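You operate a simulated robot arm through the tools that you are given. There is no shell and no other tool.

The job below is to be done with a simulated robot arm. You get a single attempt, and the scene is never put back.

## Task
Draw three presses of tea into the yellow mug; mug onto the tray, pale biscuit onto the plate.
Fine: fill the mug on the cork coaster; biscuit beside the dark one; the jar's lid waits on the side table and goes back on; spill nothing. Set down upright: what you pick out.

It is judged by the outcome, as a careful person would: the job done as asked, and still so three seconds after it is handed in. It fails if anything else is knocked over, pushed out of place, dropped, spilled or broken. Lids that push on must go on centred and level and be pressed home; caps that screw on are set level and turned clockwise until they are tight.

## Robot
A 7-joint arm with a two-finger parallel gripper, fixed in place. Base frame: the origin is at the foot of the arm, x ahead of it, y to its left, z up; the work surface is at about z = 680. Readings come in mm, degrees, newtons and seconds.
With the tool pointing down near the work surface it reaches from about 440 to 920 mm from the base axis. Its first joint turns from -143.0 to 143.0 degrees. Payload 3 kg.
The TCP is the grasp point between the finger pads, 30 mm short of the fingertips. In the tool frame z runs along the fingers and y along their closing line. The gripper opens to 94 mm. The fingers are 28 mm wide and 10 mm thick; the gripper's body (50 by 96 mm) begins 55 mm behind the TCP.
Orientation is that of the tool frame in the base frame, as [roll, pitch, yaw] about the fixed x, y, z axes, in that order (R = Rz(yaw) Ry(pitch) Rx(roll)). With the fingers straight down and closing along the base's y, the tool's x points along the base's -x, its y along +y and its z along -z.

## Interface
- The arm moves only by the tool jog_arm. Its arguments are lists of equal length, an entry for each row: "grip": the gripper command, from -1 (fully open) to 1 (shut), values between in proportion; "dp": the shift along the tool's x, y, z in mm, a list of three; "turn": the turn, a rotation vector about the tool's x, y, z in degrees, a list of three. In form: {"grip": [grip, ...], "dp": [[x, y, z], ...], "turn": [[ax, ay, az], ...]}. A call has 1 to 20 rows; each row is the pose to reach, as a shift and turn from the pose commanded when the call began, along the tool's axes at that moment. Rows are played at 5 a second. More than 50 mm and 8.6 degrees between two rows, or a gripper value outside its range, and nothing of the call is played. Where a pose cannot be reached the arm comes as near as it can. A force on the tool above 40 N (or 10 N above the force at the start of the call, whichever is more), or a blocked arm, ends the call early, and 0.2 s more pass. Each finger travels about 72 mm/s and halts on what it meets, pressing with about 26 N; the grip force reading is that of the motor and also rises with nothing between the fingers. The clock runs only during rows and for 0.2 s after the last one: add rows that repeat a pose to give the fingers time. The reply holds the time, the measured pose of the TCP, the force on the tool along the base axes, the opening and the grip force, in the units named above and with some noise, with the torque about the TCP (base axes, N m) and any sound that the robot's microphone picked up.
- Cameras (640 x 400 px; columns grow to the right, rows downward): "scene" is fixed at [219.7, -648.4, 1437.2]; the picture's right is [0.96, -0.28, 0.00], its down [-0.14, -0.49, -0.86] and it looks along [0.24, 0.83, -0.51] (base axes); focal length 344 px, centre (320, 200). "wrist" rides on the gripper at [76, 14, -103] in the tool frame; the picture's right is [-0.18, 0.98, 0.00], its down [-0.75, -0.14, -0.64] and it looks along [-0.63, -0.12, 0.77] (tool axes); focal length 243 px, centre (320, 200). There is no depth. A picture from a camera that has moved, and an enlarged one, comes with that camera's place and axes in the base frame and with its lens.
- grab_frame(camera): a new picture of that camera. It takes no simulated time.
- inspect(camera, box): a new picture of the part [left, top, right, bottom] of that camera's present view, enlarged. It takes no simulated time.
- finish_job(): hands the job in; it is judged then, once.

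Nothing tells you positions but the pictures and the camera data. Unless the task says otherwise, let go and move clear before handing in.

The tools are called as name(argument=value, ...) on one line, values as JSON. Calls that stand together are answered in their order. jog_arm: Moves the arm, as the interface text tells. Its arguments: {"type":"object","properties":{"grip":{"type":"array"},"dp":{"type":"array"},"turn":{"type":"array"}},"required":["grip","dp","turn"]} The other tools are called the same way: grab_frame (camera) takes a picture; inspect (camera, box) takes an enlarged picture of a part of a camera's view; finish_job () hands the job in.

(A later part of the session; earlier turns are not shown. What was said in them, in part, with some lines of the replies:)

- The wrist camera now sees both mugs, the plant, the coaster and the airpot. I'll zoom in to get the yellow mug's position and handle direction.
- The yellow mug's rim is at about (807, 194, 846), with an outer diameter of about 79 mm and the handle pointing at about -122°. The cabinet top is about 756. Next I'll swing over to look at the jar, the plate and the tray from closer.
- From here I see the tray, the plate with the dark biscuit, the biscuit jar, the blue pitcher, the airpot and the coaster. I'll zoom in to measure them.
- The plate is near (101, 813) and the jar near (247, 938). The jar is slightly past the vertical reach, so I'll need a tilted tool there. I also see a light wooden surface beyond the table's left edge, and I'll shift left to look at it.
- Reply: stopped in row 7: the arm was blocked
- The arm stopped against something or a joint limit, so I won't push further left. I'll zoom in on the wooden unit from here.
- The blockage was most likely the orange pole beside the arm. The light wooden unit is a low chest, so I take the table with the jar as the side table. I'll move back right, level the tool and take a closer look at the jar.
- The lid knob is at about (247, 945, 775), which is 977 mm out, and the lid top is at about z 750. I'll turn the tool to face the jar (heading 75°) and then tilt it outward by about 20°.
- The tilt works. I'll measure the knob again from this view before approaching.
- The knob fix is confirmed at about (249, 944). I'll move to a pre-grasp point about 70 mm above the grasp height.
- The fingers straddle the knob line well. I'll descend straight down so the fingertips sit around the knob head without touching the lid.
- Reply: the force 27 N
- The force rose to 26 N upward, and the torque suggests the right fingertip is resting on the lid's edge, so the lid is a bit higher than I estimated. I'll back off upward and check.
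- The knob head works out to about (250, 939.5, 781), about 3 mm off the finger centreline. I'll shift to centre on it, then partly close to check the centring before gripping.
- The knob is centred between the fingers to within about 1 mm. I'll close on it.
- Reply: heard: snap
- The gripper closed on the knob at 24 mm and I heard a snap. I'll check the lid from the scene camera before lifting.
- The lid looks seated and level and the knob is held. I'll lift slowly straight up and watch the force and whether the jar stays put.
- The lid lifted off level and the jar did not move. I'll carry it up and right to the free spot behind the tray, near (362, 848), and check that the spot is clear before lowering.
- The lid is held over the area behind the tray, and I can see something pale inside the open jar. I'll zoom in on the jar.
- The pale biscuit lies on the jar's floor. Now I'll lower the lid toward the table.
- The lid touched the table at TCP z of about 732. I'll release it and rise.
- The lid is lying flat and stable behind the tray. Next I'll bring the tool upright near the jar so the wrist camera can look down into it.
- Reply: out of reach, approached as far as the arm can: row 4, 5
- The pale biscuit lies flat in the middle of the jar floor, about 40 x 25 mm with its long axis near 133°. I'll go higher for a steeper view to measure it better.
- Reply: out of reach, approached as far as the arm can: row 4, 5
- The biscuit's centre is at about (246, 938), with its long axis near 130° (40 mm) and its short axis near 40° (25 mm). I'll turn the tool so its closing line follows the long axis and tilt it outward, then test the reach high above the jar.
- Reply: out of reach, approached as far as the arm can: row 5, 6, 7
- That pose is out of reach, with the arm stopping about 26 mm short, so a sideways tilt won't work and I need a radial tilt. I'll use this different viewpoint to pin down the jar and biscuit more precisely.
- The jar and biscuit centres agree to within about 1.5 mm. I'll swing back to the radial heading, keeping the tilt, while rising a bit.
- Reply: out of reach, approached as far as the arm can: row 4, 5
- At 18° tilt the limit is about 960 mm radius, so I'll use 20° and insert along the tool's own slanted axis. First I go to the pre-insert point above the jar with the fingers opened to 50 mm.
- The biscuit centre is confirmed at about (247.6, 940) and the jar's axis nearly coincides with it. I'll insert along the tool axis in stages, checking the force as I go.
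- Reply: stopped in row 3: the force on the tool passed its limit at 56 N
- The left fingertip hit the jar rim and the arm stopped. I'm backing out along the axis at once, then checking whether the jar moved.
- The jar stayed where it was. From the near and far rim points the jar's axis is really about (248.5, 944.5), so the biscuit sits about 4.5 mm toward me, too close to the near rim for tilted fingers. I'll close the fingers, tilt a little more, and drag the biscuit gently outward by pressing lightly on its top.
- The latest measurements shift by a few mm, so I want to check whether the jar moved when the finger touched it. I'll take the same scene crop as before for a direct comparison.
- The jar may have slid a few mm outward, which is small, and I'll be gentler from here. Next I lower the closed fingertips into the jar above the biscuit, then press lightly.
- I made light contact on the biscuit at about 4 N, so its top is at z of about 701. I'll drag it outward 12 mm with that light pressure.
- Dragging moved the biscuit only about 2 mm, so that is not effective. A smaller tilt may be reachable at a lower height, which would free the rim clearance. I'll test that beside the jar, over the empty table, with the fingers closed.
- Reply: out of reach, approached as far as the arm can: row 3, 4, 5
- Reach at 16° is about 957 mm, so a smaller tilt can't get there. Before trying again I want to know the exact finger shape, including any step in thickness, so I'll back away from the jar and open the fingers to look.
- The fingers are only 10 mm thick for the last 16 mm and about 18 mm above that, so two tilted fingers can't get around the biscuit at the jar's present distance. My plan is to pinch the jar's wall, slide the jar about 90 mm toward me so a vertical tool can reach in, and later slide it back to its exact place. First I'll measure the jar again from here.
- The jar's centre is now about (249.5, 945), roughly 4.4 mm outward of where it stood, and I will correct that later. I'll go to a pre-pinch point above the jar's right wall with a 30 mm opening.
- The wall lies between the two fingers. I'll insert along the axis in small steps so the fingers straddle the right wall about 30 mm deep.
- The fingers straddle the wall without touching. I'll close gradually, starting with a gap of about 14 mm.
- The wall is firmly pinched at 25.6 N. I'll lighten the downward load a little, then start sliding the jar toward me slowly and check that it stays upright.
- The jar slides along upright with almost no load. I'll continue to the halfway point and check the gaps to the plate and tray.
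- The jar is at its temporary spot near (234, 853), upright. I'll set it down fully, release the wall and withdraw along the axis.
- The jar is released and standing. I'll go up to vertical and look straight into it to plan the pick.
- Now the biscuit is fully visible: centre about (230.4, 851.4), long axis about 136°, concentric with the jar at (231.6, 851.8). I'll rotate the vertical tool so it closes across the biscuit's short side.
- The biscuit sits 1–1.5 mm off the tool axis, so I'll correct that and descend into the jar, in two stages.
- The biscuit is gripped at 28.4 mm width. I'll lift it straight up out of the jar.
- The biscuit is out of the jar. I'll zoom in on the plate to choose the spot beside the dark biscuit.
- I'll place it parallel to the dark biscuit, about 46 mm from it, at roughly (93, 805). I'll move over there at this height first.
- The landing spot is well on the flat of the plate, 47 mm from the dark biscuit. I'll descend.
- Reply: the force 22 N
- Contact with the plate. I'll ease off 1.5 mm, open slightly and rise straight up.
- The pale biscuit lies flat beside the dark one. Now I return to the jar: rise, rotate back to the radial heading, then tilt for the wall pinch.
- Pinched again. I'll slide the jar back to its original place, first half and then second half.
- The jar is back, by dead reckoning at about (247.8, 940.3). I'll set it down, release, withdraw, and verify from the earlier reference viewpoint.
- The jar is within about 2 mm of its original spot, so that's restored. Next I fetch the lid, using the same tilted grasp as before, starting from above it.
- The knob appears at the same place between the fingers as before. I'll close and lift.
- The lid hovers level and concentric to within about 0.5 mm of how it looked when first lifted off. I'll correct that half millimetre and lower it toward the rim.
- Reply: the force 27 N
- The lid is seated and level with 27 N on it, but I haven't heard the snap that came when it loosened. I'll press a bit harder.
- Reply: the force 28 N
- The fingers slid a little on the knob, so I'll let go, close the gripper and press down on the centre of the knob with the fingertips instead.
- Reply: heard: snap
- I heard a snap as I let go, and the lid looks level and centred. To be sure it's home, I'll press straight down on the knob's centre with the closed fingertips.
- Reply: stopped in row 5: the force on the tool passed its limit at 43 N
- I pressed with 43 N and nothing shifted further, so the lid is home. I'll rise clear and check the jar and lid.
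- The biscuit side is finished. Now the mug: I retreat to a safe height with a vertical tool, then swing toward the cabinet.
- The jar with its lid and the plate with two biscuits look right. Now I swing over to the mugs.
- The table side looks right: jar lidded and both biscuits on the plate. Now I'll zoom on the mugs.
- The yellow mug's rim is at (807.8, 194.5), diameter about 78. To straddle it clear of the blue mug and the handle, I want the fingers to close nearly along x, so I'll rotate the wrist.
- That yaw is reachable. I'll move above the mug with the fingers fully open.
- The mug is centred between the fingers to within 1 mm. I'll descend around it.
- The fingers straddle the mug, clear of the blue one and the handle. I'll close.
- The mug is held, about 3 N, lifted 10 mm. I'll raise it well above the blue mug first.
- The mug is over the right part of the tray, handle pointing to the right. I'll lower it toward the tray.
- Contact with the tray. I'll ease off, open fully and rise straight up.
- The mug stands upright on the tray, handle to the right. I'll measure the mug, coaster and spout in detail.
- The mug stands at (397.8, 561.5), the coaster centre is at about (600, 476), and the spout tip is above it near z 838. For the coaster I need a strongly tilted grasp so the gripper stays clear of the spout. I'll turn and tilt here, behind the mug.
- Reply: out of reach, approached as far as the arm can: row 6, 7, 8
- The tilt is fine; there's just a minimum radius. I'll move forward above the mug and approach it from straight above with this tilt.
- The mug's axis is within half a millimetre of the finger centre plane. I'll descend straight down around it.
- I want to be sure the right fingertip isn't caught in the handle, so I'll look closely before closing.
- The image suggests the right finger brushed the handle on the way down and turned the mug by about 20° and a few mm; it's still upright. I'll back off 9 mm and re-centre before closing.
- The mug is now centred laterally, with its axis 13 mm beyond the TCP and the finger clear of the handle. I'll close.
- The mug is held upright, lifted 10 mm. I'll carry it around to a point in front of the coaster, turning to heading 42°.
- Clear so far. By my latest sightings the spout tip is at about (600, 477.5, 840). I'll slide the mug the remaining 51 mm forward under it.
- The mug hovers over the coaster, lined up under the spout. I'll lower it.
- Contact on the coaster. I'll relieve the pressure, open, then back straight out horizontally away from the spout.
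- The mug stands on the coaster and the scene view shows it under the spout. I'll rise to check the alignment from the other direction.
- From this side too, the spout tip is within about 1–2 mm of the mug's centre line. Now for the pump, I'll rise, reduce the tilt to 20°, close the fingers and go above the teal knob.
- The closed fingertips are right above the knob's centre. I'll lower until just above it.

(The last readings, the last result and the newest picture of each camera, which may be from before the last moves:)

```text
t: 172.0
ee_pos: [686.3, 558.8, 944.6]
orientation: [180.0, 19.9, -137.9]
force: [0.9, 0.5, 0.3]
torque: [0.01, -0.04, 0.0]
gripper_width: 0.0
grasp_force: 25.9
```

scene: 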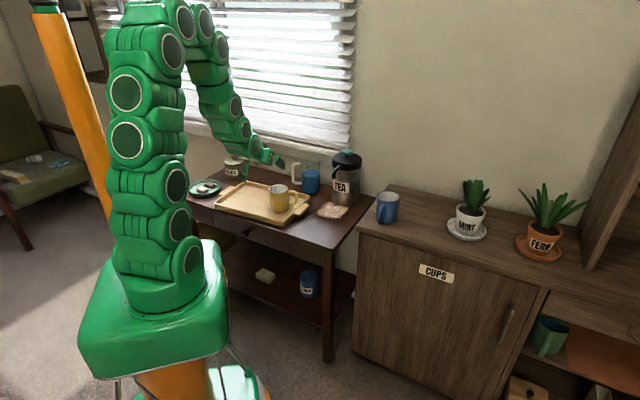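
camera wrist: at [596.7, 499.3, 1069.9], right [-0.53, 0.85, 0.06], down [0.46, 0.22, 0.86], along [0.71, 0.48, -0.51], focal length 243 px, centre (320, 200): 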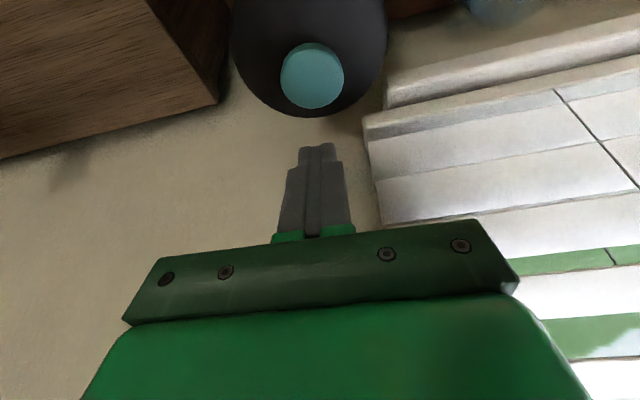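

No contact yet at this height. Now the first press: I'll push straight down slowly until the pump bottoms out.

jog_arm(grip=[1, 1, 1, 1, 1, 1, 1, 1, 1, 1, 1, 1], dp=[[0.86, 0, 2.35], [1.7, 0, 4.7], [2.6, 0, 7], [3.4, 0, 9.4], [4.3, 0, 11.7], [5.1, 0, 14.1], [6, 0, 16.4], [6.8, 0, 18.8], [7.7, 0, 21.1], [8.6, 0, 23.5], [9.4, 0, 25.8], [10.3, 0, 28.2]], turn=[[0, 0, 0], [0, 0, 0], [0, 0, 0], [0, 0, 0], [0, 0, 0], [0, 0, 0], [0, 0, 0], [0, 0, 0], [0, 0, 0], [0, 0, 0], [0, 0, 0], [0, 0, 0]])

inspect(camera="scene", box=[300, 130, 370, 220])

```text
t: 173.7
ee_pos: [686.2, 559.6, 930.9]
orientation: [-179.9, 20.5, -138.1]
force: [1.1, 1.1, 17.4]
torque: [-0.02, 0.01, 0.04]
gripper_width: 0.1
grasp_force: 26.1
heard: click
stopped in row 8: the force on the tool passed its limit at 43 N (the readings are from after the stop); the commanded pose is now the measured one
```

```text
4.44 times, centred on (335, 175) of scene
camera zoom: at [219.7, -648.4, 1437.2], right [0.96, -0.28, 0.0], down [-0.14, -0.49, -0.86], along [0.24, 0.83, -0.51], focal length 1527 px, centre (253, 311)
```

zoom: 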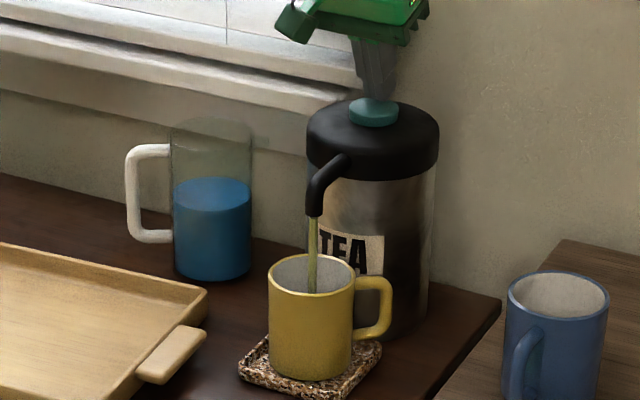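

A click, and tea is flowing straight into the mug. I'll release fully and let the flow finish.

jog_arm(grip=[1, 1, 1, 1, 1, 1, 1, 1, 1, 1, 1, 1], dp=[[-1.7, 0, -4.7], [-3.4, 0, -9.4], [-5.5, 0, -15], [-6.2, 0, -17], [-6.2, 0, -17], [-6.2, 0, -17], [-6.2, 0, -17], [-6.2, 0, -17], [-6.2, 0, -17], [-6.2, 0, -17], [-6.2, 0, -17], [-6.2, 0, -17]], turn=[[0, 0, 0], [0, 0, 0], [0, 0, 0], [0, 0, 0], [0, 0, 0], [0, 0, 0], [0, 0, 0], [0, 0, 0], [0, 0, 0], [0, 0, 0], [0, 0, 0], [0, 0, 0]])

inspect(camera="scene", box=[300, 130, 370, 220])

```text
t: 176.3
ee_pos: [686.8, 558.9, 947.7]
orientation: [-179.9, 20.2, -137.9]
force: [0.2, 0.1, 0.9]
torque: [0.02, -0.01, 0.0]
gripper_width: 0.1
grasp_force: 26.2
```

```text
4.44 times, centred on (335, 175) of scene
camera zoom: at [219.7, -648.4, 1437.2], right [0.96, -0.28, 0.0], down [-0.14, -0.49, -0.86], along [0.24, 0.83, -0.51], focal length 1527 px, centre (253, 311)
```

zoom: 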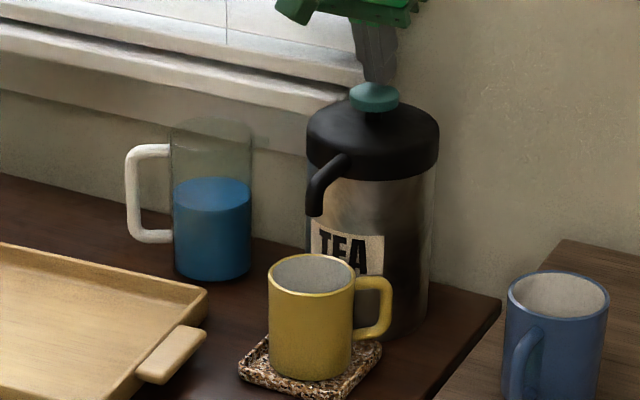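

Press one is done: flow ended, nothing spilled, knob back up. Second press.

jog_arm(grip=[1, 1, 1, 1, 1, 1, 1, 1, 1, 1, 1, 1], dp=[[0.86, 0, 2.35], [1.7, 0, 4.7], [2.6, 0, 7], [3.4, 0, 9.4], [4.3, 0, 11.7], [5.1, 0, 14.1], [6, 0, 16.4], [6.8, 0, 18.8], [7.7, 0, 21.1], [8.6, 0, 23.5], [9.4, 0, 25.8], [10.3, 0, 28.2]], turn=[[0, 0, 0], [0, 0, 0], [0, 0, 0], [0, 0, 0], [0, 0, 0], [0, 0, 0], [0, 0, 0], [0, 0, 0], [0, 0, 0], [0, 0, 0], [0, 0, 0], [0, 0, 0]])

inspect(camera="scene", box=[300, 130, 370, 220])

```text
t: 178.3
ee_pos: [688.8, 560.2, 931.4]
orientation: [-179.9, 20.7, -137.9]
force: [-2.9, -2.7, 20.2]
torque: [-0.13, 0.13, 0.08]
gripper_width: 0.0
grasp_force: 25.9
heard: click
stopped in row 9: the force on the tool passed its limit at 43 N (the readings are from after the stop); the commanded pose is now the measured one
```

```text
4.44 times, centred on (335, 175) of scene
camera zoom: at [219.7, -648.4, 1437.2], right [0.96, -0.28, 0.0], down [-0.14, -0.49, -0.86], along [0.24, 0.83, -0.51], focal length 1527 px, centre (253, 311)
```

zoom: 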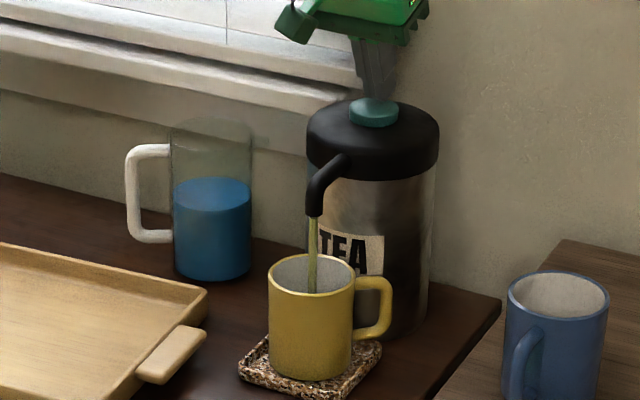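

Second click, flowing well. I'll release and wait, correcting the small drift.

jog_arm(grip=[1, 1, 1, 1, 1, 1, 1, 1, 1, 1, 1, 1], dp=[[-1.7, 0, -4.7], [-3.2, 0, -9.4], [-3.8, 0.6, -15], [-3.8, 0.6, -16.7], [-3.8, 0.6, -16.7], [-3.8, 0.6, -16.7], [-3.8, 0.6, -16.7], [-3.8, 0.6, -16.7], [-3.8, 0.6, -16.7], [-3.8, 0.6, -16.7], [-3.8, 0.6, -16.7], [-3.8, 0.6, -16.7]], turn=[[0, 0, 0], [0, 0, 0], [0, 0.3, 0], [0, 0.6, 0], [0, 0.6, 0], [0, 0.6, 0], [0, 0.6, 0], [0, 0.6, 0], [0, 0.6, 0], [0, 0.6, 0], [0, 0.6, 0], [0, 0.6, 0]])

inspect(camera="scene", box=[300, 130, 370, 220])

inspect(camera="wrist", box=[230, 50, 410, 200])

```text
t: 180.9
ee_pos: [686.1, 558.8, 945.3]
orientation: [-179.9, 19.8, -138.0]
force: [-0.5, 0.1, 1.5]
torque: [0.02, 0.0, 0.0]
gripper_width: 0.0
grasp_force: 25.9
```

```text
4.44 times, centred on (335, 175) of scene
camera zoom: at [219.7, -648.4, 1437.2], right [0.96, -0.28, 0.0], down [-0.14, -0.49, -0.86], along [0.24, 0.83, -0.51], focal length 1527 px, centre (253, 311)
```

zoom: 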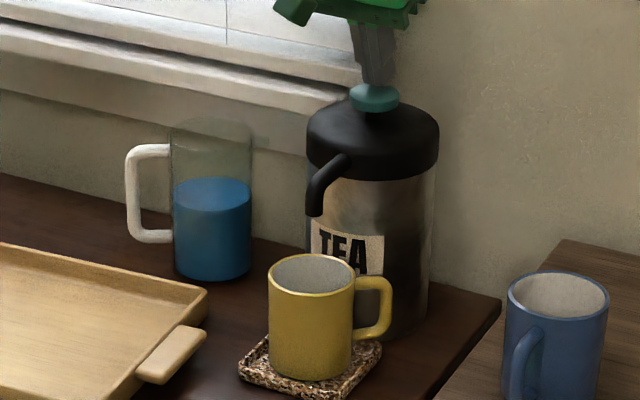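

```text
2.67 times, centred on (320, 125) of wrist
camera zoom: at [596.4, 499.7, 1016.3], right [-0.53, 0.85, 0.06], down [0.46, 0.22, 0.86], along [0.71, 0.48, -0.51], focal length 647 px, centre (320, 400)
```

zoom: 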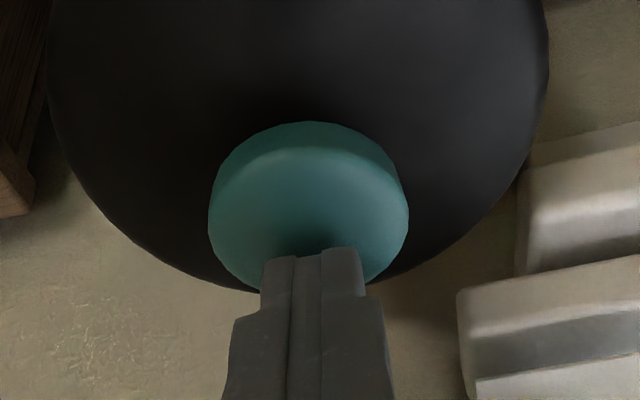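

jog_arm(grip=[1, 1, 1, 1], dp=[[-1, 0, -2.8], [-1.9, 0, -5.2], [-1.9, 0, -5.2], [-1.9, 0, -5.2]], turn=[[0, 0, 0], [0, 0, 0], [0, 0, 0], [0, 0, 0]])

inspect(camera="scene", box=[300, 130, 370, 220])

```text
t: 181.9
ee_pos: [686.0, 558.7, 950.6]
orientation: [-179.9, 19.9, -137.9]
force: [-0.6, 1.1, -0.4]
torque: [0.01, 0.0, 0.03]
gripper_width: 0.2
grasp_force: 26.1
```

```text
4.44 times, centred on (335, 175) of scene
camera zoom: at [219.7, -648.4, 1437.2], right [0.96, -0.28, 0.0], down [-0.14, -0.49, -0.86], along [0.24, 0.83, -0.51], focal length 1527 px, centre (253, 311)
```

zoom: 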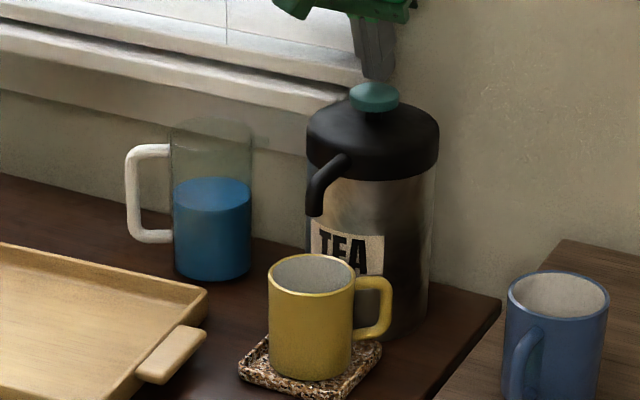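

The knob is fully up. Third and last press.

jog_arm(grip=[1, 1, 1, 1, 1, 1, 1, 1, 1, 1, 1, 1], dp=[[1.4, 0, 3.8], [2.7, 0, 7.5], [3.4, 0, 9.4], [4.3, 0, 11.7], [5.1, 0, 14.1], [6, 0, 16.4], [6.8, 0, 18.8], [7.7, 0, 21.1], [8.6, 0, 23.5], [9.4, 0, 25.8], [10.3, 0, 28.2], [11.1, 0, 30.5]], turn=[[0, 0, 0], [0, 0, 0], [0, 0, 0], [0, 0, 0], [0, 0, 0], [0, 0, 0], [0, 0, 0], [0, 0, 0], [0, 0, 0], [0, 0, 0], [0, 0, 0], [0, 0, 0]])

inspect(camera="scene", box=[300, 130, 370, 220])

```text
t: 183.9
ee_pos: [686.5, 560.2, 930.2]
orientation: [-179.9, 20.4, -137.9]
force: [-2.8, -2.8, 20.2]
torque: [-0.13, 0.12, -0.03]
gripper_width: 0.0
grasp_force: 26.4
heard: click
stopped in row 10: the force on the tool passed its limit at 43 N (the readings are from after the stop); the commanded pose is now the measured one
```

```text
4.44 times, centred on (335, 175) of scene
camera zoom: at [219.7, -648.4, 1437.2], right [0.96, -0.28, 0.0], down [-0.14, -0.49, -0.86], along [0.24, 0.83, -0.51], focal length 1527 px, centre (253, 311)
```

zoom: 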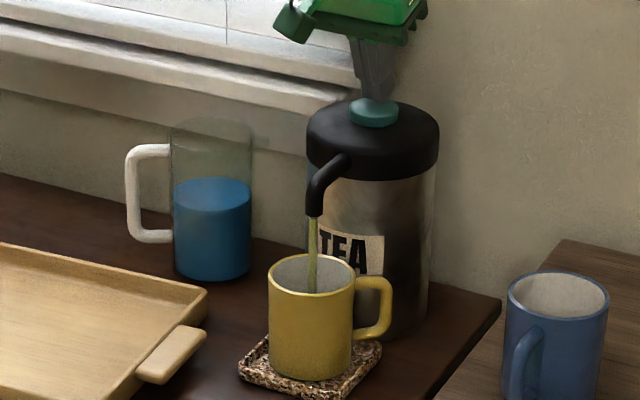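

Third click. I'll release, rise well clear of the knob and wait for the flow to stop.

jog_arm(grip=[1, 1, 1, 1, 1, 1, 1, 1, 1, 1, 1, 1], dp=[[-1.7, 0, -4.7], [-3.4, 0, -9.4], [-6.8, 0, -18.8], [-12, 0, -33], [-24, 0, -66], [-24, 0, -66], [-24, 0, -66], [-24, 0, -66], [-24, 0, -66], [-24, 0, -66], [-24, 0, -66], [-24, 0, -66]], turn=[[0, 0, 0], [0, 0, 0], [0, 0, 0], [0, 0, 0], [0, 0, 0], [0, 0, 0], [0, 0, 0], [0, 0, 0], [0, 0, 0], [0, 0, 0], [0, 0, 0], [0, 0, 0]])

inspect(camera="scene", box=[310, 170, 360, 220])

grab_frame(camera="scene")

```text
t: 186.5
ee_pos: [686.5, 560.4, 999.9]
orientation: [-179.9, 20.0, -138.0]
force: [0.2, 1.2, 0.6]
torque: [-0.02, 0.02, 0.05]
gripper_width: 0.1
grasp_force: 26.3
```

```text
8.00 times, centred on (335, 195) of scene
camera zoom: at [219.7, -648.4, 1437.2], right [0.96, -0.28, 0.0], down [-0.14, -0.49, -0.86], along [0.24, 0.83, -0.51], focal length 2748 px, centre (200, 240)
```

zoom: 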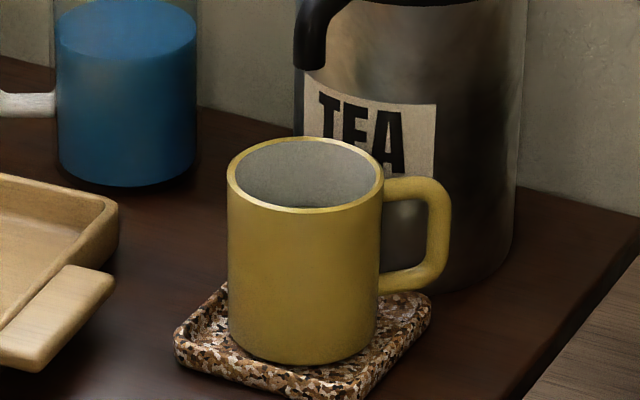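

```text
taken
```

scene: 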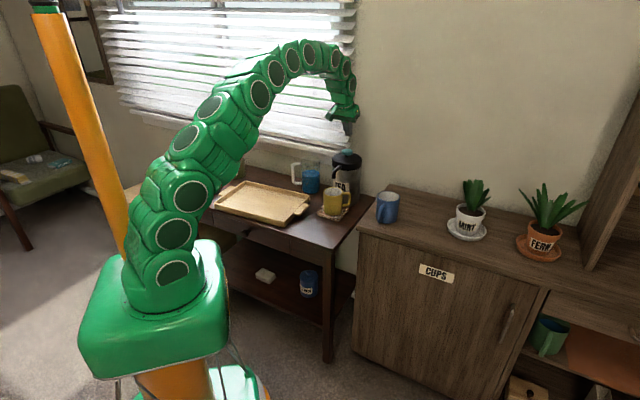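

Three presses are in, nothing spilled, and the mug stands on the coaster. Now I'll go back around to the robot side of the mug with the 50° tilt and open fingers.

jog_arm(grip=[1, 1, 1, 1, 1, 1, 1], dp=[[33.1, -0.8, -12.1], [66.3, -1.5, -24.1], [99.4, -2.3, -36.2], [132.5, -3, -48.2], [165.7, -3.8, -60.3], [198.8, -4.5, -72.3], [198.8, -4.5, -72.3]], turn=[[0, 0, 0], [0, 0, 0], [0, 0, 0], [0, 0, 0], [0, 0, 0], [0, 0, 0], [0, 0, 0]])

jog_arm(grip=[0.6, 0.2, -0.2, -0.6, -1, -1], dp=[[8.2, 0, 22.6], [16.4, 0, 45.1], [24.6, 0, 67.7], [32.8, 0, 90.2], [41, 0, 112.8], [41, 0, 112.8]], turn=[[0, -6, 0], [0, -12, 0], [0, -18, 0], [0, -24, 0], [0, -30, 0], [0, -30, 0]])

grab_frame(camera="wrist")

inspect(camera="wrist", box=[240, 0, 400, 130])

```text
t: 188.1
ee_pos: [531.2, 414.5, 996.8]
orientation: [-180.0, 20.2, -138.0]
force: [-0.2, 0.0, 0.0]
torque: [0.02, 0.0, -0.02]
gripper_width: 0.1
grasp_force: 25.4
```

```text
t: 189.5
ee_pos: [532.9, 414.4, 877.1]
orientation: [-179.9, 50.2, -137.9]
force: [0.6, 0.7, -0.2]
torque: [0.02, -0.02, 0.0]
gripper_width: 94.1
grasp_force: 0.2
```

```text
taken
camera wrist: at [427.0, 341.0, 885.1], right [-0.57, 0.81, 0.14], down [0.09, -0.11, 0.99], along [0.82, 0.58, -0.01], focal length 243 px, centre (320, 200)
```

wrist: 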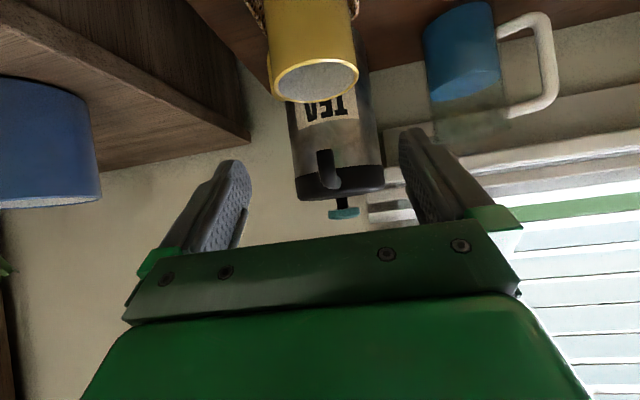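

```text
3.08 times, centred on (320, 65) of wrist
camera zoom: at [427.0, 341.0, 885.1], right [-0.57, 0.81, 0.14], down [0.09, -0.11, 0.99], along [0.82, 0.58, -0.01], focal length 746 px, centre (320, 615)
```

zoom: 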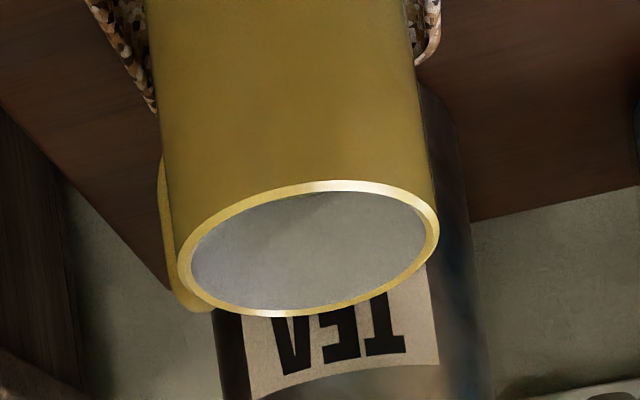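

Same vantage as before and the mug hasn't moved. I'll lower, then slide forward around the mug.

jog_arm(grip=[-1, -1, -1, -1, -1, -1], dp=[[19.8, 0, 16.6], [39.5, 0, 33.2], [59.3, 0, 49.7], [79, 0, 66.3], [98.8, 0, 82.9], [98.8, 0, 82.9]], turn=[[0, 0, 0], [0, 0, 0], [0, 0, 0], [0, 0, 0], [0, 0, 0], [0, 0, 0]])

grab_frame(camera="wrist")

```text
t: 190.9
ee_pos: [533.6, 413.8, 748.7]
orientation: [-179.9, 50.2, -137.9]
force: [-0.9, -0.4, 0.4]
torque: [-0.03, 0.0, 0.02]
gripper_width: 94.0
grasp_force: 0.1
```

```text
taken
camera wrist: at [427.7, 341.3, 756.6], right [-0.57, 0.81, 0.14], down [0.09, -0.11, 0.99], along [0.82, 0.58, -0.01], focal length 243 px, centre (320, 200)
```

wrist: 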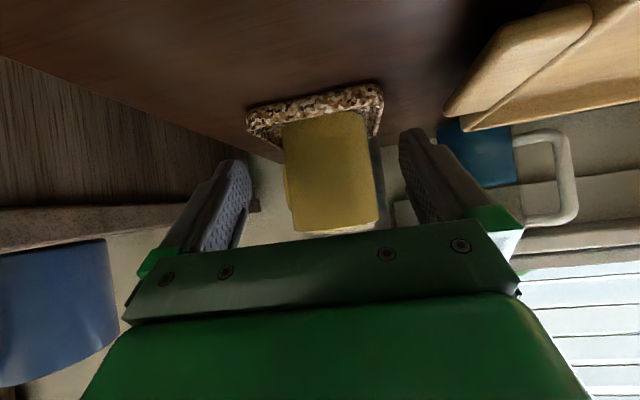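

jog_arm(grip=[-1, -1, -1, -1, -1, -1, -1], dp=[[-9.6, -0.1, 11.5], [-19.3, -0.2, 23], [-28.9, -0.3, 34.5], [-37, -0.3, 44], [-44, -0.3, 52.5], [-50.8, -0.3, 60.5], [-50.8, -0.3, 60.5]], turn=[[0, 0, 0], [0, 0, 0], [0, 0, 0], [0, 0, 0], [0, 0, 0], [0, 0, 0], [0, 0, 0]])

grab_frame(camera="wrist")

inspect(camera="scene", box=[300, 160, 360, 225])

```text
t: 192.5
ee_pos: [591.6, 467.7, 748.1]
orientation: [-179.9, 50.0, -137.9]
force: [-0.9, -0.2, 0.3]
torque: [0.0, -0.02, 0.01]
gripper_width: 94.0
grasp_force: 0.0
```

```text
taken
camera wrist: at [486.1, 394.1, 756.8], right [-0.57, 0.81, 0.14], down [0.09, -0.11, 0.99], along [0.82, 0.58, -0.01], focal length 243 px, centre (320, 200)
```

wrist: 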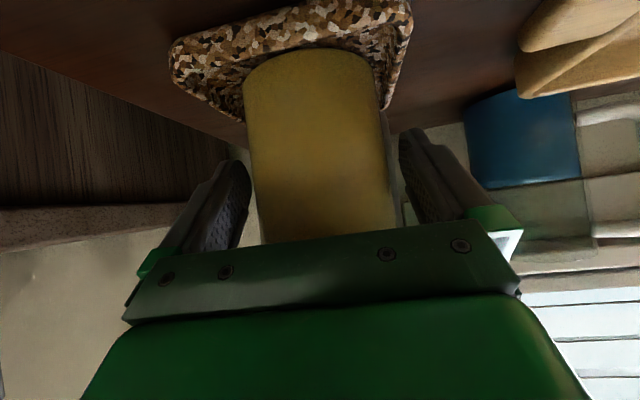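

```text
6.15 times, centred on (330, 192) of scene
camera zoom: at [219.7, -648.4, 1437.2], right [0.96, -0.28, 0.0], down [-0.14, -0.49, -0.86], along [0.24, 0.83, -0.51], focal length 2114 px, centre (258, 246)
```

zoom: 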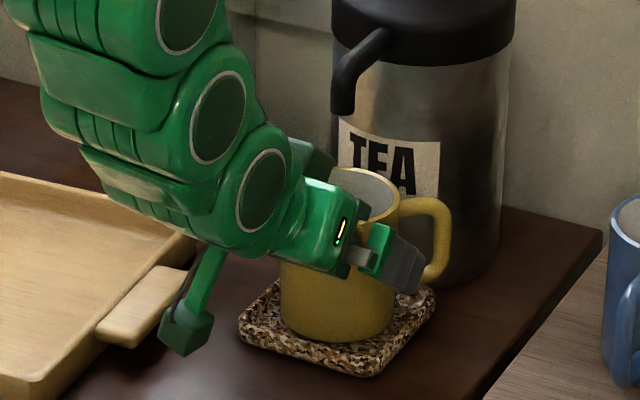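

In place around the mug. I'll close gently.

jog_arm(grip=[-0.9, -0.82, -0.76, -0.7, -0.64, -0.58, -0.5, -0.5], dp=[[0, 0, 0], [0, 0, 0], [0, 0, 0], [0, 0, 0], [0, 0, 0], [0, 0, 0], [0, 0, 0], [0, 0, 0]], turn=[[0, 0, 0], [0, 0, 0], [0, 0, 0], [0, 0, 0], [0, 0, 0], [0, 0, 0], [0, 0, 0], [0, 0, 0]])

jog_arm(grip=[-0.45, -0.45, -0.45, -0.45, -0.45, -0.45], dp=[[-0.8, 0, -0.6], [-1.9, 0, -1.6], [-3.4, 0, -2.9], [-5.4, 0, -4.5], [-7.7, 0, -6.4], [-7.7, 0, -6.4]], turn=[[0, 0, 0], [0, 0, 0], [0, 0, 0], [0, 0, 0], [0, 0, 0], [0, 0, 0]])

inspect(camera="scene", box=[300, 160, 360, 225])

grab_frame(camera="wrist")

```text
t: 194.3
ee_pos: [591.7, 468.2, 749.9]
orientation: [-179.9, 50.1, -137.9]
force: [0.9, -0.4, 0.4]
torque: [0.02, 0.02, -0.03]
gripper_width: 77.1
grasp_force: 26.1
```

```text
t: 195.7
ee_pos: [592.2, 465.9, 759.2]
orientation: [-179.9, 50.1, -138.0]
force: [-0.1, 0.3, -4.8]
torque: [-0.03, 0.07, -0.02]
gripper_width: 77.0
grasp_force: 26.0
```

```text
6.15 times, centred on (330, 192) of scene
camera zoom: at [219.7, -648.4, 1437.2], right [0.96, -0.28, 0.0], down [-0.14, -0.49, -0.86], along [0.24, 0.83, -0.51], focal length 2114 px, centre (258, 246)
```

zoom: 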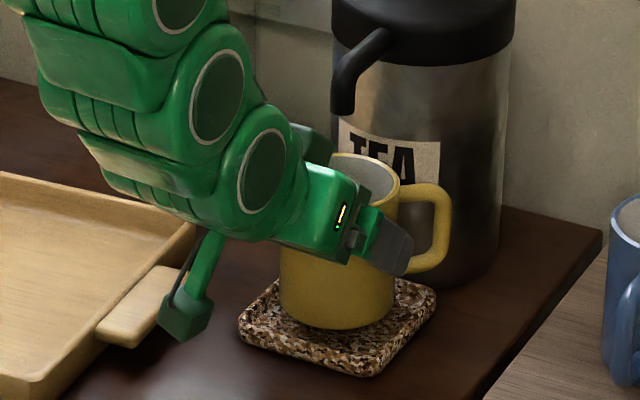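

```text
taken
camera wrist: at [485.9, 394.1, 767.2], right [-0.57, 0.81, 0.14], down [0.09, -0.11, 0.99], along [0.82, 0.58, -0.01], focal length 243 px, centre (320, 200)
```

wrist: 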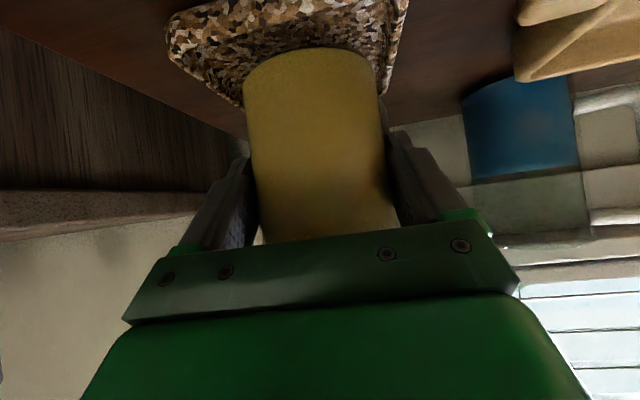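

The mug, now about 4.8 N with tea, is lifted level. I'll raise it slightly more and back it out slowly from under the spout.

jog_arm(grip=[-0.45, -0.45, -0.45, -0.45, -0.45, -0.45, -0.45, -0.45, -0.45, -0.45, -0.45, -0.45, -0.45, -0.45, -0.45, -0.45, -0.45, -0.45, -0.45, -0.45], dp=[[-1.5, 0, -1.3], [-3.1, 0, -2.6], [-4.6, 0, -3.9], [-3.3, 0, -5.4], [-1.4, 0, -7.7], [1.2, 0, -10.8], [4.4, 0, -14.6], [8.3, 0, -19.2], [12.1, 0, -23.8], [16, 0, -28.4], [19.8, 0, -33], [23.7, 0, -37.6], [27.5, 0, -42.2], [31.4, 0, -46.8], [35.3, 0, -51.4], [39.1, 0, -56], [42.3, 0, -59.8], [44.9, 0, -62.9], [46.8, 0, -65.2], [46.8, 0, -65.2]], turn=[[0, 0, 0], [0, 0, 0], [0, 0, 0], [0, 0, 0], [0, 0, 0], [0, 0, 0], [0, 0, 0], [0, 0, 0], [0, 0, 0], [0, 0, 0], [0, 0, 0], [0, 0, 0], [0, 0, 0], [0, 0, 0], [0, 0, 0], [0, 0, 0], [0, 0, 0], [0, 0, 0], [0, 0, 0], [0, 0, 0]])

inspect(camera="scene", box=[260, 130, 380, 230])

```text
t: 199.9
ee_pos: [532.1, 413.2, 763.5]
orientation: [-179.9, 50.2, -137.9]
force: [0.2, 0.1, -5.0]
torque: [-0.04, 0.14, 0.0]
gripper_width: 76.8
grasp_force: 26.6
```

```text
4.00 times, centred on (320, 180) of scene
camera zoom: at [219.7, -648.4, 1437.2], right [0.96, -0.28, 0.0], down [-0.14, -0.49, -0.86], along [0.24, 0.83, -0.51], focal length 1374 px, centre (320, 280)
```

zoom: 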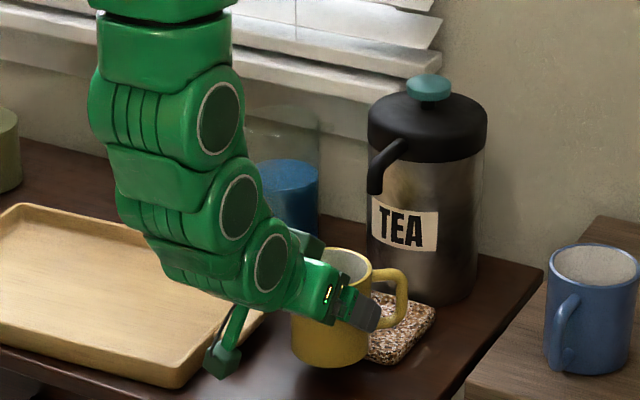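

jog_arm(grip=[-0.45, -0.45, -0.45, -0.45, -0.45, -0.45, -0.45, -0.45, -0.45, -0.45], dp=[[-0.4, 0, -2.4], [-1.1, -0.2, -7], [-2, -0.3, -13], [-3, -0.5, -20], [-4.1, -0.7, -27], [-5.2, -0.9, -34], [-6.2, -1, -40], [-6.9, -1.1, -45], [-7.2, -1.2, -47], [-7.2, -1.2, -47]], turn=[[0, 0, 0], [0, 0, 0], [0, 0, 0], [0, 0, 0], [0, 0, 0], [0, 0, 0], [0, 0, 0], [0, 0, 0], [0, 0, 0], [0, 0, 0]])

jog_arm(grip=[-0.45, -0.45, -0.45, -0.45, -0.45, -0.45, -0.45, -0.45, -0.45, -0.45, -0.45, -0.45, -0.45, -0.45, -0.45, -0.45, -0.45, -0.45, -0.45, -0.45], dp=[[-0.2, 2.9, 0.2], [-0.5, 8.6, 0.7], [-1.1, 17.2, 1.4], [-1.9, 28.6, 2.3], [-2.7, 40, 3.2], [-3.4, 51.5, 4.1], [-4.2, 62.9, 5], [-4.9, 74.3, 5.9], [-5.7, 85.8, 6.8], [-6.4, 97.2, 7.7], [-7.2, 108.6, 8.6], [-7.9, 120.1, 9.5], [-8.7, 131.5, 10.4], [-9.5, 143, 11.3], [-10.2, 154.4, 12.2], [-11, 165.8, 13.1], [-11.6, 176.3, 14], [-12.2, 184.9, 14.6], [-12.6, 190.6, 15.1], [-12.6, 190.6, 15.1]], turn=[[-0.14, 0, -0.12], [-0.43, 0, -0.36], [-0.86, 0, -0.72], [-1.44, 0, -1.21], [-2, 0, -1.69], [-2.6, 0, -2.17], [-3.16, 0, -2.65], [-3.74, 0, -3.14], [-4.3, 0, -3.6], [-4.9, 0, -4.1], [-5.5, 0, -4.6], [-6, 0, -5.07], [-6.6, 0, -5.55], [-7.2, 0, -6.03], [-7.76, 0, -6.5], [-8.3, 0, -7], [-8.9, 0, -7.4], [-9.3, 0, -7.8], [-9.58, 0, -8.04], [-9.58, 0, -8.04]])

grab_frame(camera="wrist")

inspect(camera="scene", box=[200, 130, 360, 240])

```text
t: 202.1
ee_pos: [509.6, 390.8, 800.4]
orientation: [-179.9, 50.0, -137.9]
force: [-0.3, 0.0, -4.2]
torque: [-0.06, 0.08, -0.01]
gripper_width: 77.0
grasp_force: 25.7
```

```text
t: 206.3
ee_pos: [396.0, 547.1, 800.1]
orientation: [-179.8, 50.2, -125.3]
force: [1.0, 0.6, -4.3]
torque: [-0.08, 0.07, 0.03]
gripper_width: 77.1
grasp_force: 25.5
```

```text
taken
camera wrist: at [309.7, 452.8, 808.1], right [-0.73, 0.67, 0.14], down [0.11, -0.09, 0.99], along [0.67, 0.74, -0.01], focal length 243 px, centre (320, 200)
```

wrist: 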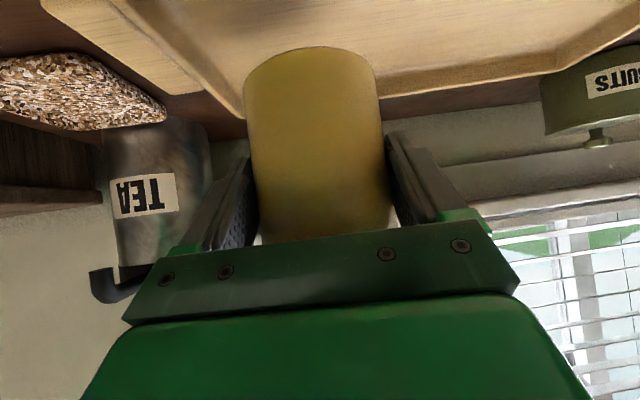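

```text
3.64 times, centred on (280, 185) of scene
camera zoom: at [219.7, -648.4, 1437.2], right [0.96, -0.28, 0.0], down [-0.14, -0.49, -0.86], along [0.24, 0.83, -0.51], focal length 1249 px, centre (466, 254)
```

zoom: 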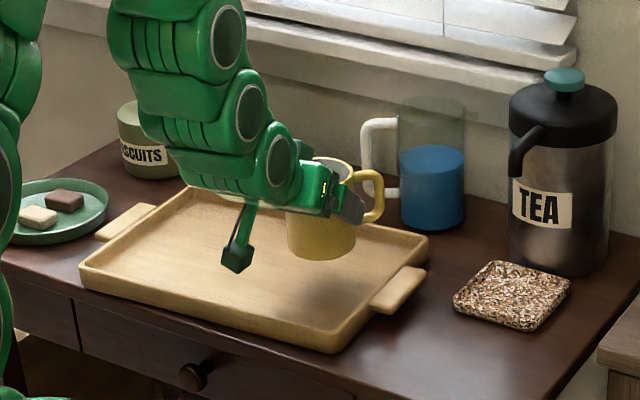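

The tea mug is over the tray, level. I'll lower it slowly.

jog_arm(grip=[-0.45, -0.45, -0.45, -0.45, -0.45, -0.45, -0.45, -0.45, -0.45, -0.45], dp=[[2, 0, 1.7], [6, 0, 5], [11, 0, 9.2], [16.5, 0, 13.8], [22, 0, 18.5], [26.5, 0, 22.2], [30, 0, 25.2], [32.5, 0, 27.3], [33.7, 0, 28.3], [33.7, 0, 28.3]], turn=[[0, 0, 0], [0, 0, 0], [0, 0, 0], [0, 0, 0], [0, 0, 0], [0, 0, 0], [0, 0, 0], [0, 0, 0], [0, 0, 0], [0, 0, 0]])

jog_arm(grip=[-0.45, -0.45, -0.45, -0.45, -0.45], dp=[[0.6, 0, 0.5], [1.2, 0, 1], [1.8, 0, 1.5], [2.3, 0, 1.9], [2.3, 0, 1.9]], turn=[[0, 0, 0], [0, 0, 0], [0, 0, 0], [0, 0, 0], [0, 0, 0]])

inspect(camera="scene", box=[250, 160, 330, 225])

```text
t: 208.5
ee_pos: [396.5, 546.8, 756.5]
orientation: [-179.8, 50.1, -125.3]
force: [-0.1, 0.1, -3.9]
torque: [-0.06, 0.09, 0.01]
gripper_width: 77.0
grasp_force: 25.9
```

```text
t: 209.7
ee_pos: [395.8, 547.2, 753.6]
orientation: [-179.8, 50.0, -125.4]
force: [0.0, 0.1, -4.5]
torque: [-0.05, 0.09, -0.01]
gripper_width: 77.0
grasp_force: 25.6
```

```text
6.15 times, centred on (290, 192) of scene
camera zoom: at [219.7, -648.4, 1437.2], right [0.96, -0.28, 0.0], down [-0.14, -0.49, -0.86], along [0.24, 0.83, -0.51], focal length 2114 px, centre (505, 246)
```

zoom: 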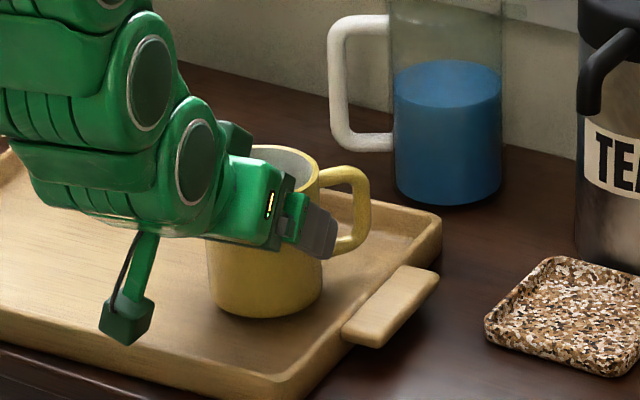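

jog_arm(grip=[-0.45, -0.45, -0.45, -0.45, -0.45], dp=[[0.5, 0, 0.4], [1, 0, 0.8], [1.5, 0, 1.3], [1.9, 0, 1.6], [1.9, 0, 1.6]], turn=[[0, 0, 0], [0, 0, 0], [0, 0, 0], [0, 0, 0], [0, 0, 0]])

```text
t: 210.9
ee_pos: [396.4, 546.8, 750.7]
orientation: [-179.7, 50.1, -125.3]
force: [-0.1, -0.1, -4.4]
torque: [-0.06, 0.07, 0.04]
gripper_width: 76.7
grasp_force: 25.4
```

jog_arm(grip=[-0.45, -0.45, -0.45, -0.45], dp=[[0.4, 0, 0.3], [0.8, 0, 0.65], [1.15, 0, 0.97], [1.15, 0, 0.97]], turn=[[0, 0, 0], [0, 0, 0], [0, 0, 0], [0, 0, 0]])

```text
t: 211.9
ee_pos: [397.5, 547.7, 751.7]
orientation: [-179.8, 50.3, -125.4]
force: [-2.6, -4.6, 17.8]
torque: [0.18, -0.13, -0.02]
gripper_width: 76.9
grasp_force: 25.3
```

Contact with the tray. I'll ease off and open gently.

jog_arm(grip=[-0.45, -0.55, -0.62, -0.7, -0.8, -0.9, -1, -1], dp=[[-1, 0, -0.85], [-1, 0, -0.85], [-1, 0, -0.85], [-1, 0, -0.85], [-1, 0, -0.85], [-1, 0, -0.85], [-1, 0, -0.85], [-1, 0, -0.85]], turn=[[0, 0, 0], [0, 0, 0], [0, 0, 0], [0, 0, 0], [0, 0, 0], [0, 0, 0], [0, 0, 0], [0, 0, 0]])

inspect(camera="scene", box=[250, 160, 330, 225])

grab_frame(camera="wrist")

```text
t: 213.7
ee_pos: [395.5, 547.9, 750.5]
orientation: [-179.8, 50.0, -125.4]
force: [-0.3, -0.6, 0.1]
torque: [0.02, 0.01, -0.03]
gripper_width: 94.0
grasp_force: 0.1
```

```text
6.15 times, centred on (290, 192) of scene
camera zoom: at [219.7, -648.4, 1437.2], right [0.96, -0.28, 0.0], down [-0.14, -0.49, -0.86], along [0.24, 0.83, -0.51], focal length 2114 px, centre (505, 246)
```

zoom: 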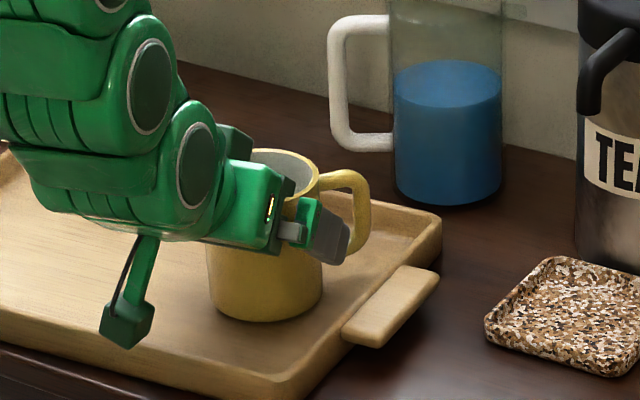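

```text
taken
camera wrist: at [309.9, 452.9, 758.4], right [-0.73, 0.67, 0.14], down [0.11, -0.09, 0.99], along [0.67, 0.74, -0.01], focal length 243 px, centre (320, 200)
```

wrist: 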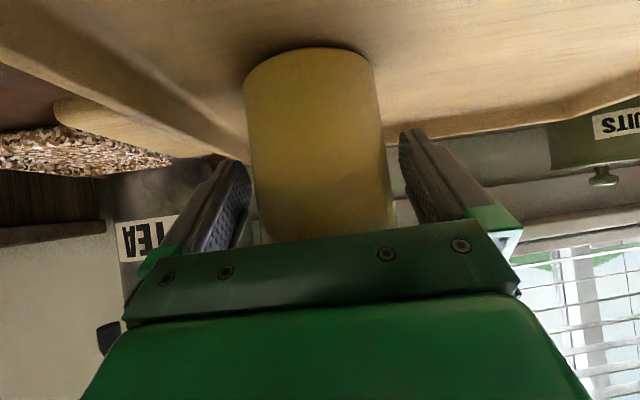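

The mug stands free on the tray. I'll withdraw backward along the tool axis, then up.

jog_arm(grip=[-1, -1, -1, -1, -1, -1, -1], dp=[[0, 0, -8], [0, 0, -18], [0, 0, -28], [0, 0, -40], [0, 0, -52], [0, 0, -62], [0, 0, -62]], turn=[[0, 0, 0], [0, 0, 0], [0, 0, 0], [0, 0, 0], [0, 0, 0], [0, 0, 0], [0, 0, 0]])

inspect(camera="scene", box=[220, 140, 340, 230])

grab_frame(camera="wrist")

```text
t: 215.3
ee_pos: [368.3, 507.8, 789.5]
orientation: [-179.8, 50.0, -125.4]
force: [0.0, -0.2, -0.3]
torque: [-0.03, 0.0, -0.01]
gripper_width: 94.2
grasp_force: 0.1
```

```text
4.44 times, centred on (280, 185) of scene
camera zoom: at [219.7, -648.4, 1437.2], right [0.96, -0.28, 0.0], down [-0.14, -0.49, -0.86], along [0.24, 0.83, -0.51], focal length 1527 px, centre (498, 267)
```

zoom: 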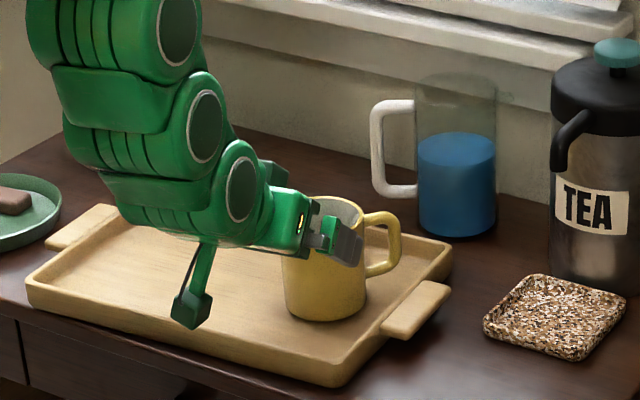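

```text
taken
camera wrist: at [282.2, 414.2, 798.5], right [-0.73, 0.67, 0.14], down [0.11, -0.09, 0.99], along [0.67, 0.74, -0.01], focal length 243 px, centre (320, 200)
```

wrist: 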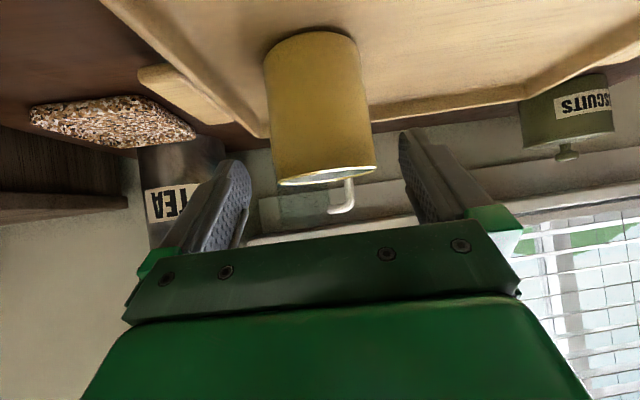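

jog_arm(grip=[-1, -1, -1, -1, -1, -1], dp=[[-15, 0, -12.6], [-34, 0, -28.5], [-55, 0, -46.2], [-77, 0, -64.6], [-100, 0, -83.9], [-100, 0, -83.9]], turn=[[0, 0, 0], [0, 0, 0], [0, 0, 0], [0, 0, 0], [0, 0, 0], [0, 0, 0]])

jog_arm(grip=[-1, -1, -1, -1, -1, -1, -1, -1, -1], dp=[[0, 0, -15], [0, 0, -30], [0, 0, -45], [0, 0, -60], [0, 0, -75], [0, 0, -90], [0, 0, -100], [0, 0, -100], [0, 0, -100]], turn=[[0, 7.2, 0], [0, 14.4, 0], [0, 21.6, 0], [0, 28.8, 0], [0, 36, 0], [0, 43.2, 0], [0, 50, 0], [0, 50, 0], [0, 50, 0]])

grab_frame(camera="wrist")

grab_frame(camera="scene")

```text
t: 216.7
ee_pos: [368.7, 508.6, 922.2]
orientation: [-179.7, 50.1, -125.4]
force: [-0.1, 0.4, -0.6]
torque: [-0.03, 0.0, 0.0]
gripper_width: 94.1
grasp_force: 0.1
out of reach, approached as far as the arm can: row 2
```

```text
t: 218.7
ee_pos: [324.4, 446.8, 984.8]
orientation: [-179.9, 0.1, -125.6]
force: [-0.9, -0.2, 0.7]
torque: [0.03, -0.02, 0.01]
gripper_width: 94.2
grasp_force: 0.0
```

```text
taken
camera wrist: at [266.8, 392.8, 1087.2], right [-0.69, 0.72, 0.0], down [0.55, 0.53, 0.64], along [0.46, 0.45, -0.77], focal length 243 px, centre (320, 200)
```

wrist: 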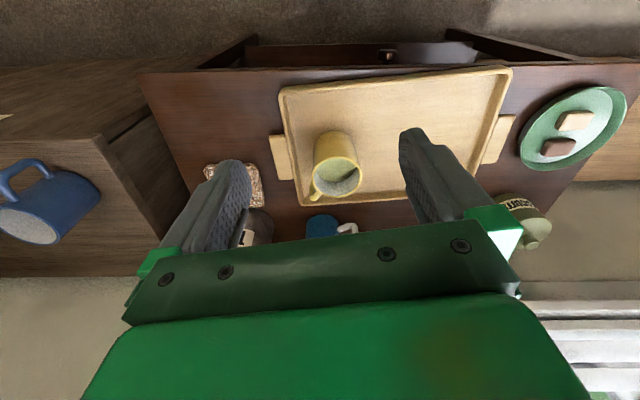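

```text
taken
```

scene: 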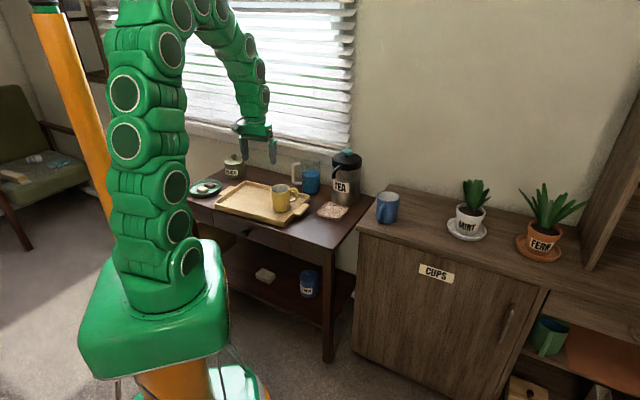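

The arm is clear and the mug with tea is on the tray. I'll check every item closely before handing in.

inspect(camera="wrist", box=[260, 100, 420, 220])

inspect(camera="scene", box=[180, 130, 380, 255])

inspect(camera="scene", box=[215, 145, 255, 185])

inspect(camera="scene", box=[180, 140, 280, 202])

inspect(camera="scene", box=[340, 160, 500, 260])

```text
3.33 times, centred on (340, 160) of wrist
camera zoom: at [266.8, 392.8, 1087.2], right [-0.69, 0.72, 0.0], down [0.55, 0.53, 0.64], along [0.46, 0.45, -0.77], focal length 809 px, centre (253, 333)
```

zoom: 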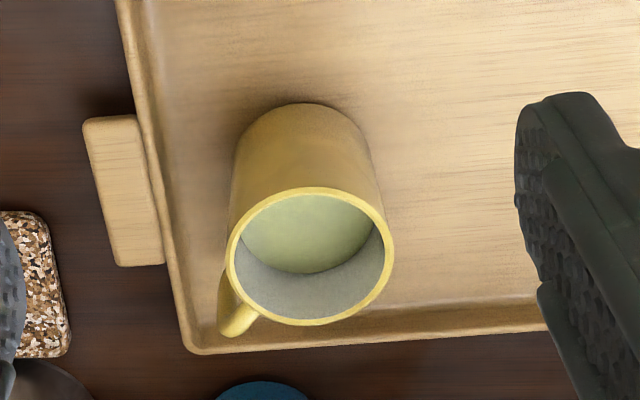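

```text
3.20 times, centred on (280, 192) of scene
camera zoom: at [219.7, -648.4, 1437.2], right [0.96, -0.28, 0.0], down [-0.14, -0.49, -0.86], along [0.24, 0.83, -0.51], focal length 1099 px, centre (448, 224)
```

zoom: 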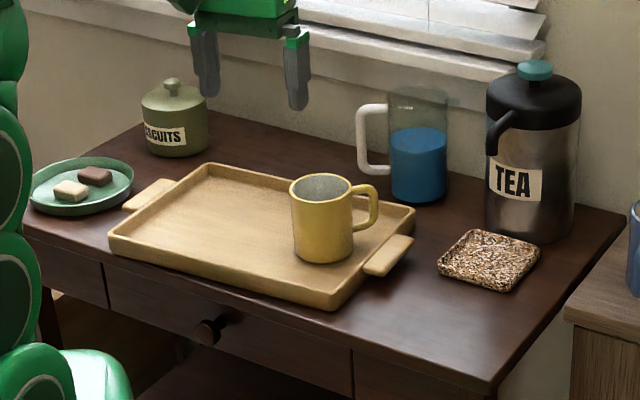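

```text
10.00 times, centred on (235, 165) of scene
camera zoom: at [219.7, -648.4, 1437.2], right [0.96, -0.28, 0.0], down [-0.14, -0.49, -0.86], along [0.24, 0.83, -0.51], focal length 3435 px, centre (1170, 550)
```

zoom: 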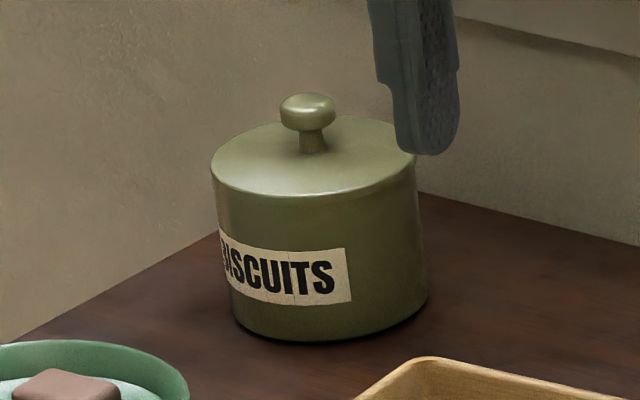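

```text
6.40 times, centred on (230, 171) of scene
camera zoom: at [219.7, -648.4, 1437.2], right [0.96, -0.28, 0.0], down [-0.14, -0.49, -0.86], along [0.24, 0.83, -0.51], focal length 2198 px, centre (896, 386)
```

zoom: 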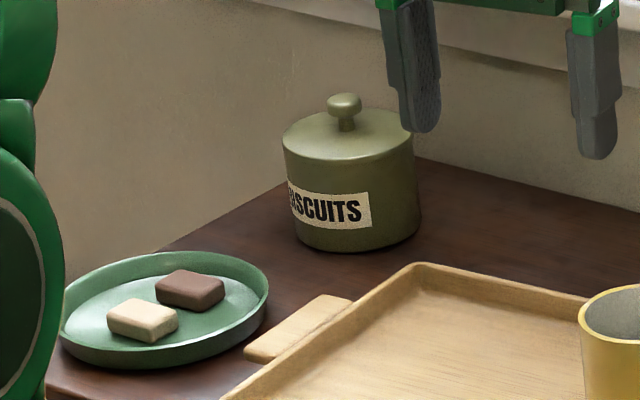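

```text
4.00 times, centred on (420, 210) of scene
camera zoom: at [219.7, -648.4, 1437.2], right [0.96, -0.28, 0.0], down [-0.14, -0.49, -0.86], along [0.24, 0.83, -0.51], focal length 1374 px, centre (-80, 160)
```

zoom: 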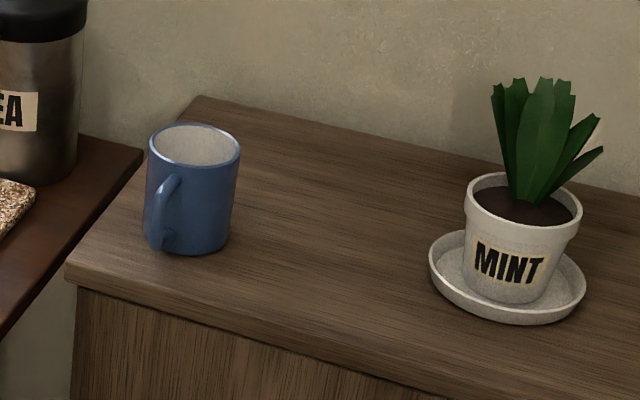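

Everything checks out. The mug with tea stands upright on the tray, and the pale biscuit lies flat beside the dark one. The jar is back in its place, turned about 6°, with its lid level and pressed home. The coaster, airpot, blue mug and plants are undisturbed, and nothing is spilled. The arm is clear, so I'm handing the job in.

finish_job()

```text
The job is handed in.
```

The job is handed in, and everything asked for was in place when I last checked the pictures:

- **Tea:** I filled the yellow mug on the cork coaster with three full presses. The pump clicked each time and I saw no spill. The mug now stands upright on the tray with the tea in it.
- **Biscuit:** The pale biscuit lies flat on the plate beside the dark one.
- **Jar:** The lid waited on the side table and is back on, centred and level. It snapped as I let go, and I then pressed it with about 43 N.

Three things did not go cleanly:

- **Jar slid and turned:** A fingertip caught its rim and pushed it about 4 mm. It also stood too far out to reach into upright. I slid it about 90 mm closer, took the biscuit, and slid it back to within about 2 mm of where it was. It is turned about 6° from how it stood.
- **Mug nudged:** A finger brushed the mug's handle while it was still empty on the tray. It turned about 20° and shifted a few millimetres, but stayed upright.
- **Arm blocked:** Early on the arm was stopped once while swinging left, most likely by the orange pole. I saw no damage and kept away from it after that.

The coaster, airpot, pitcher, blue mug and plants looked undisturbed.
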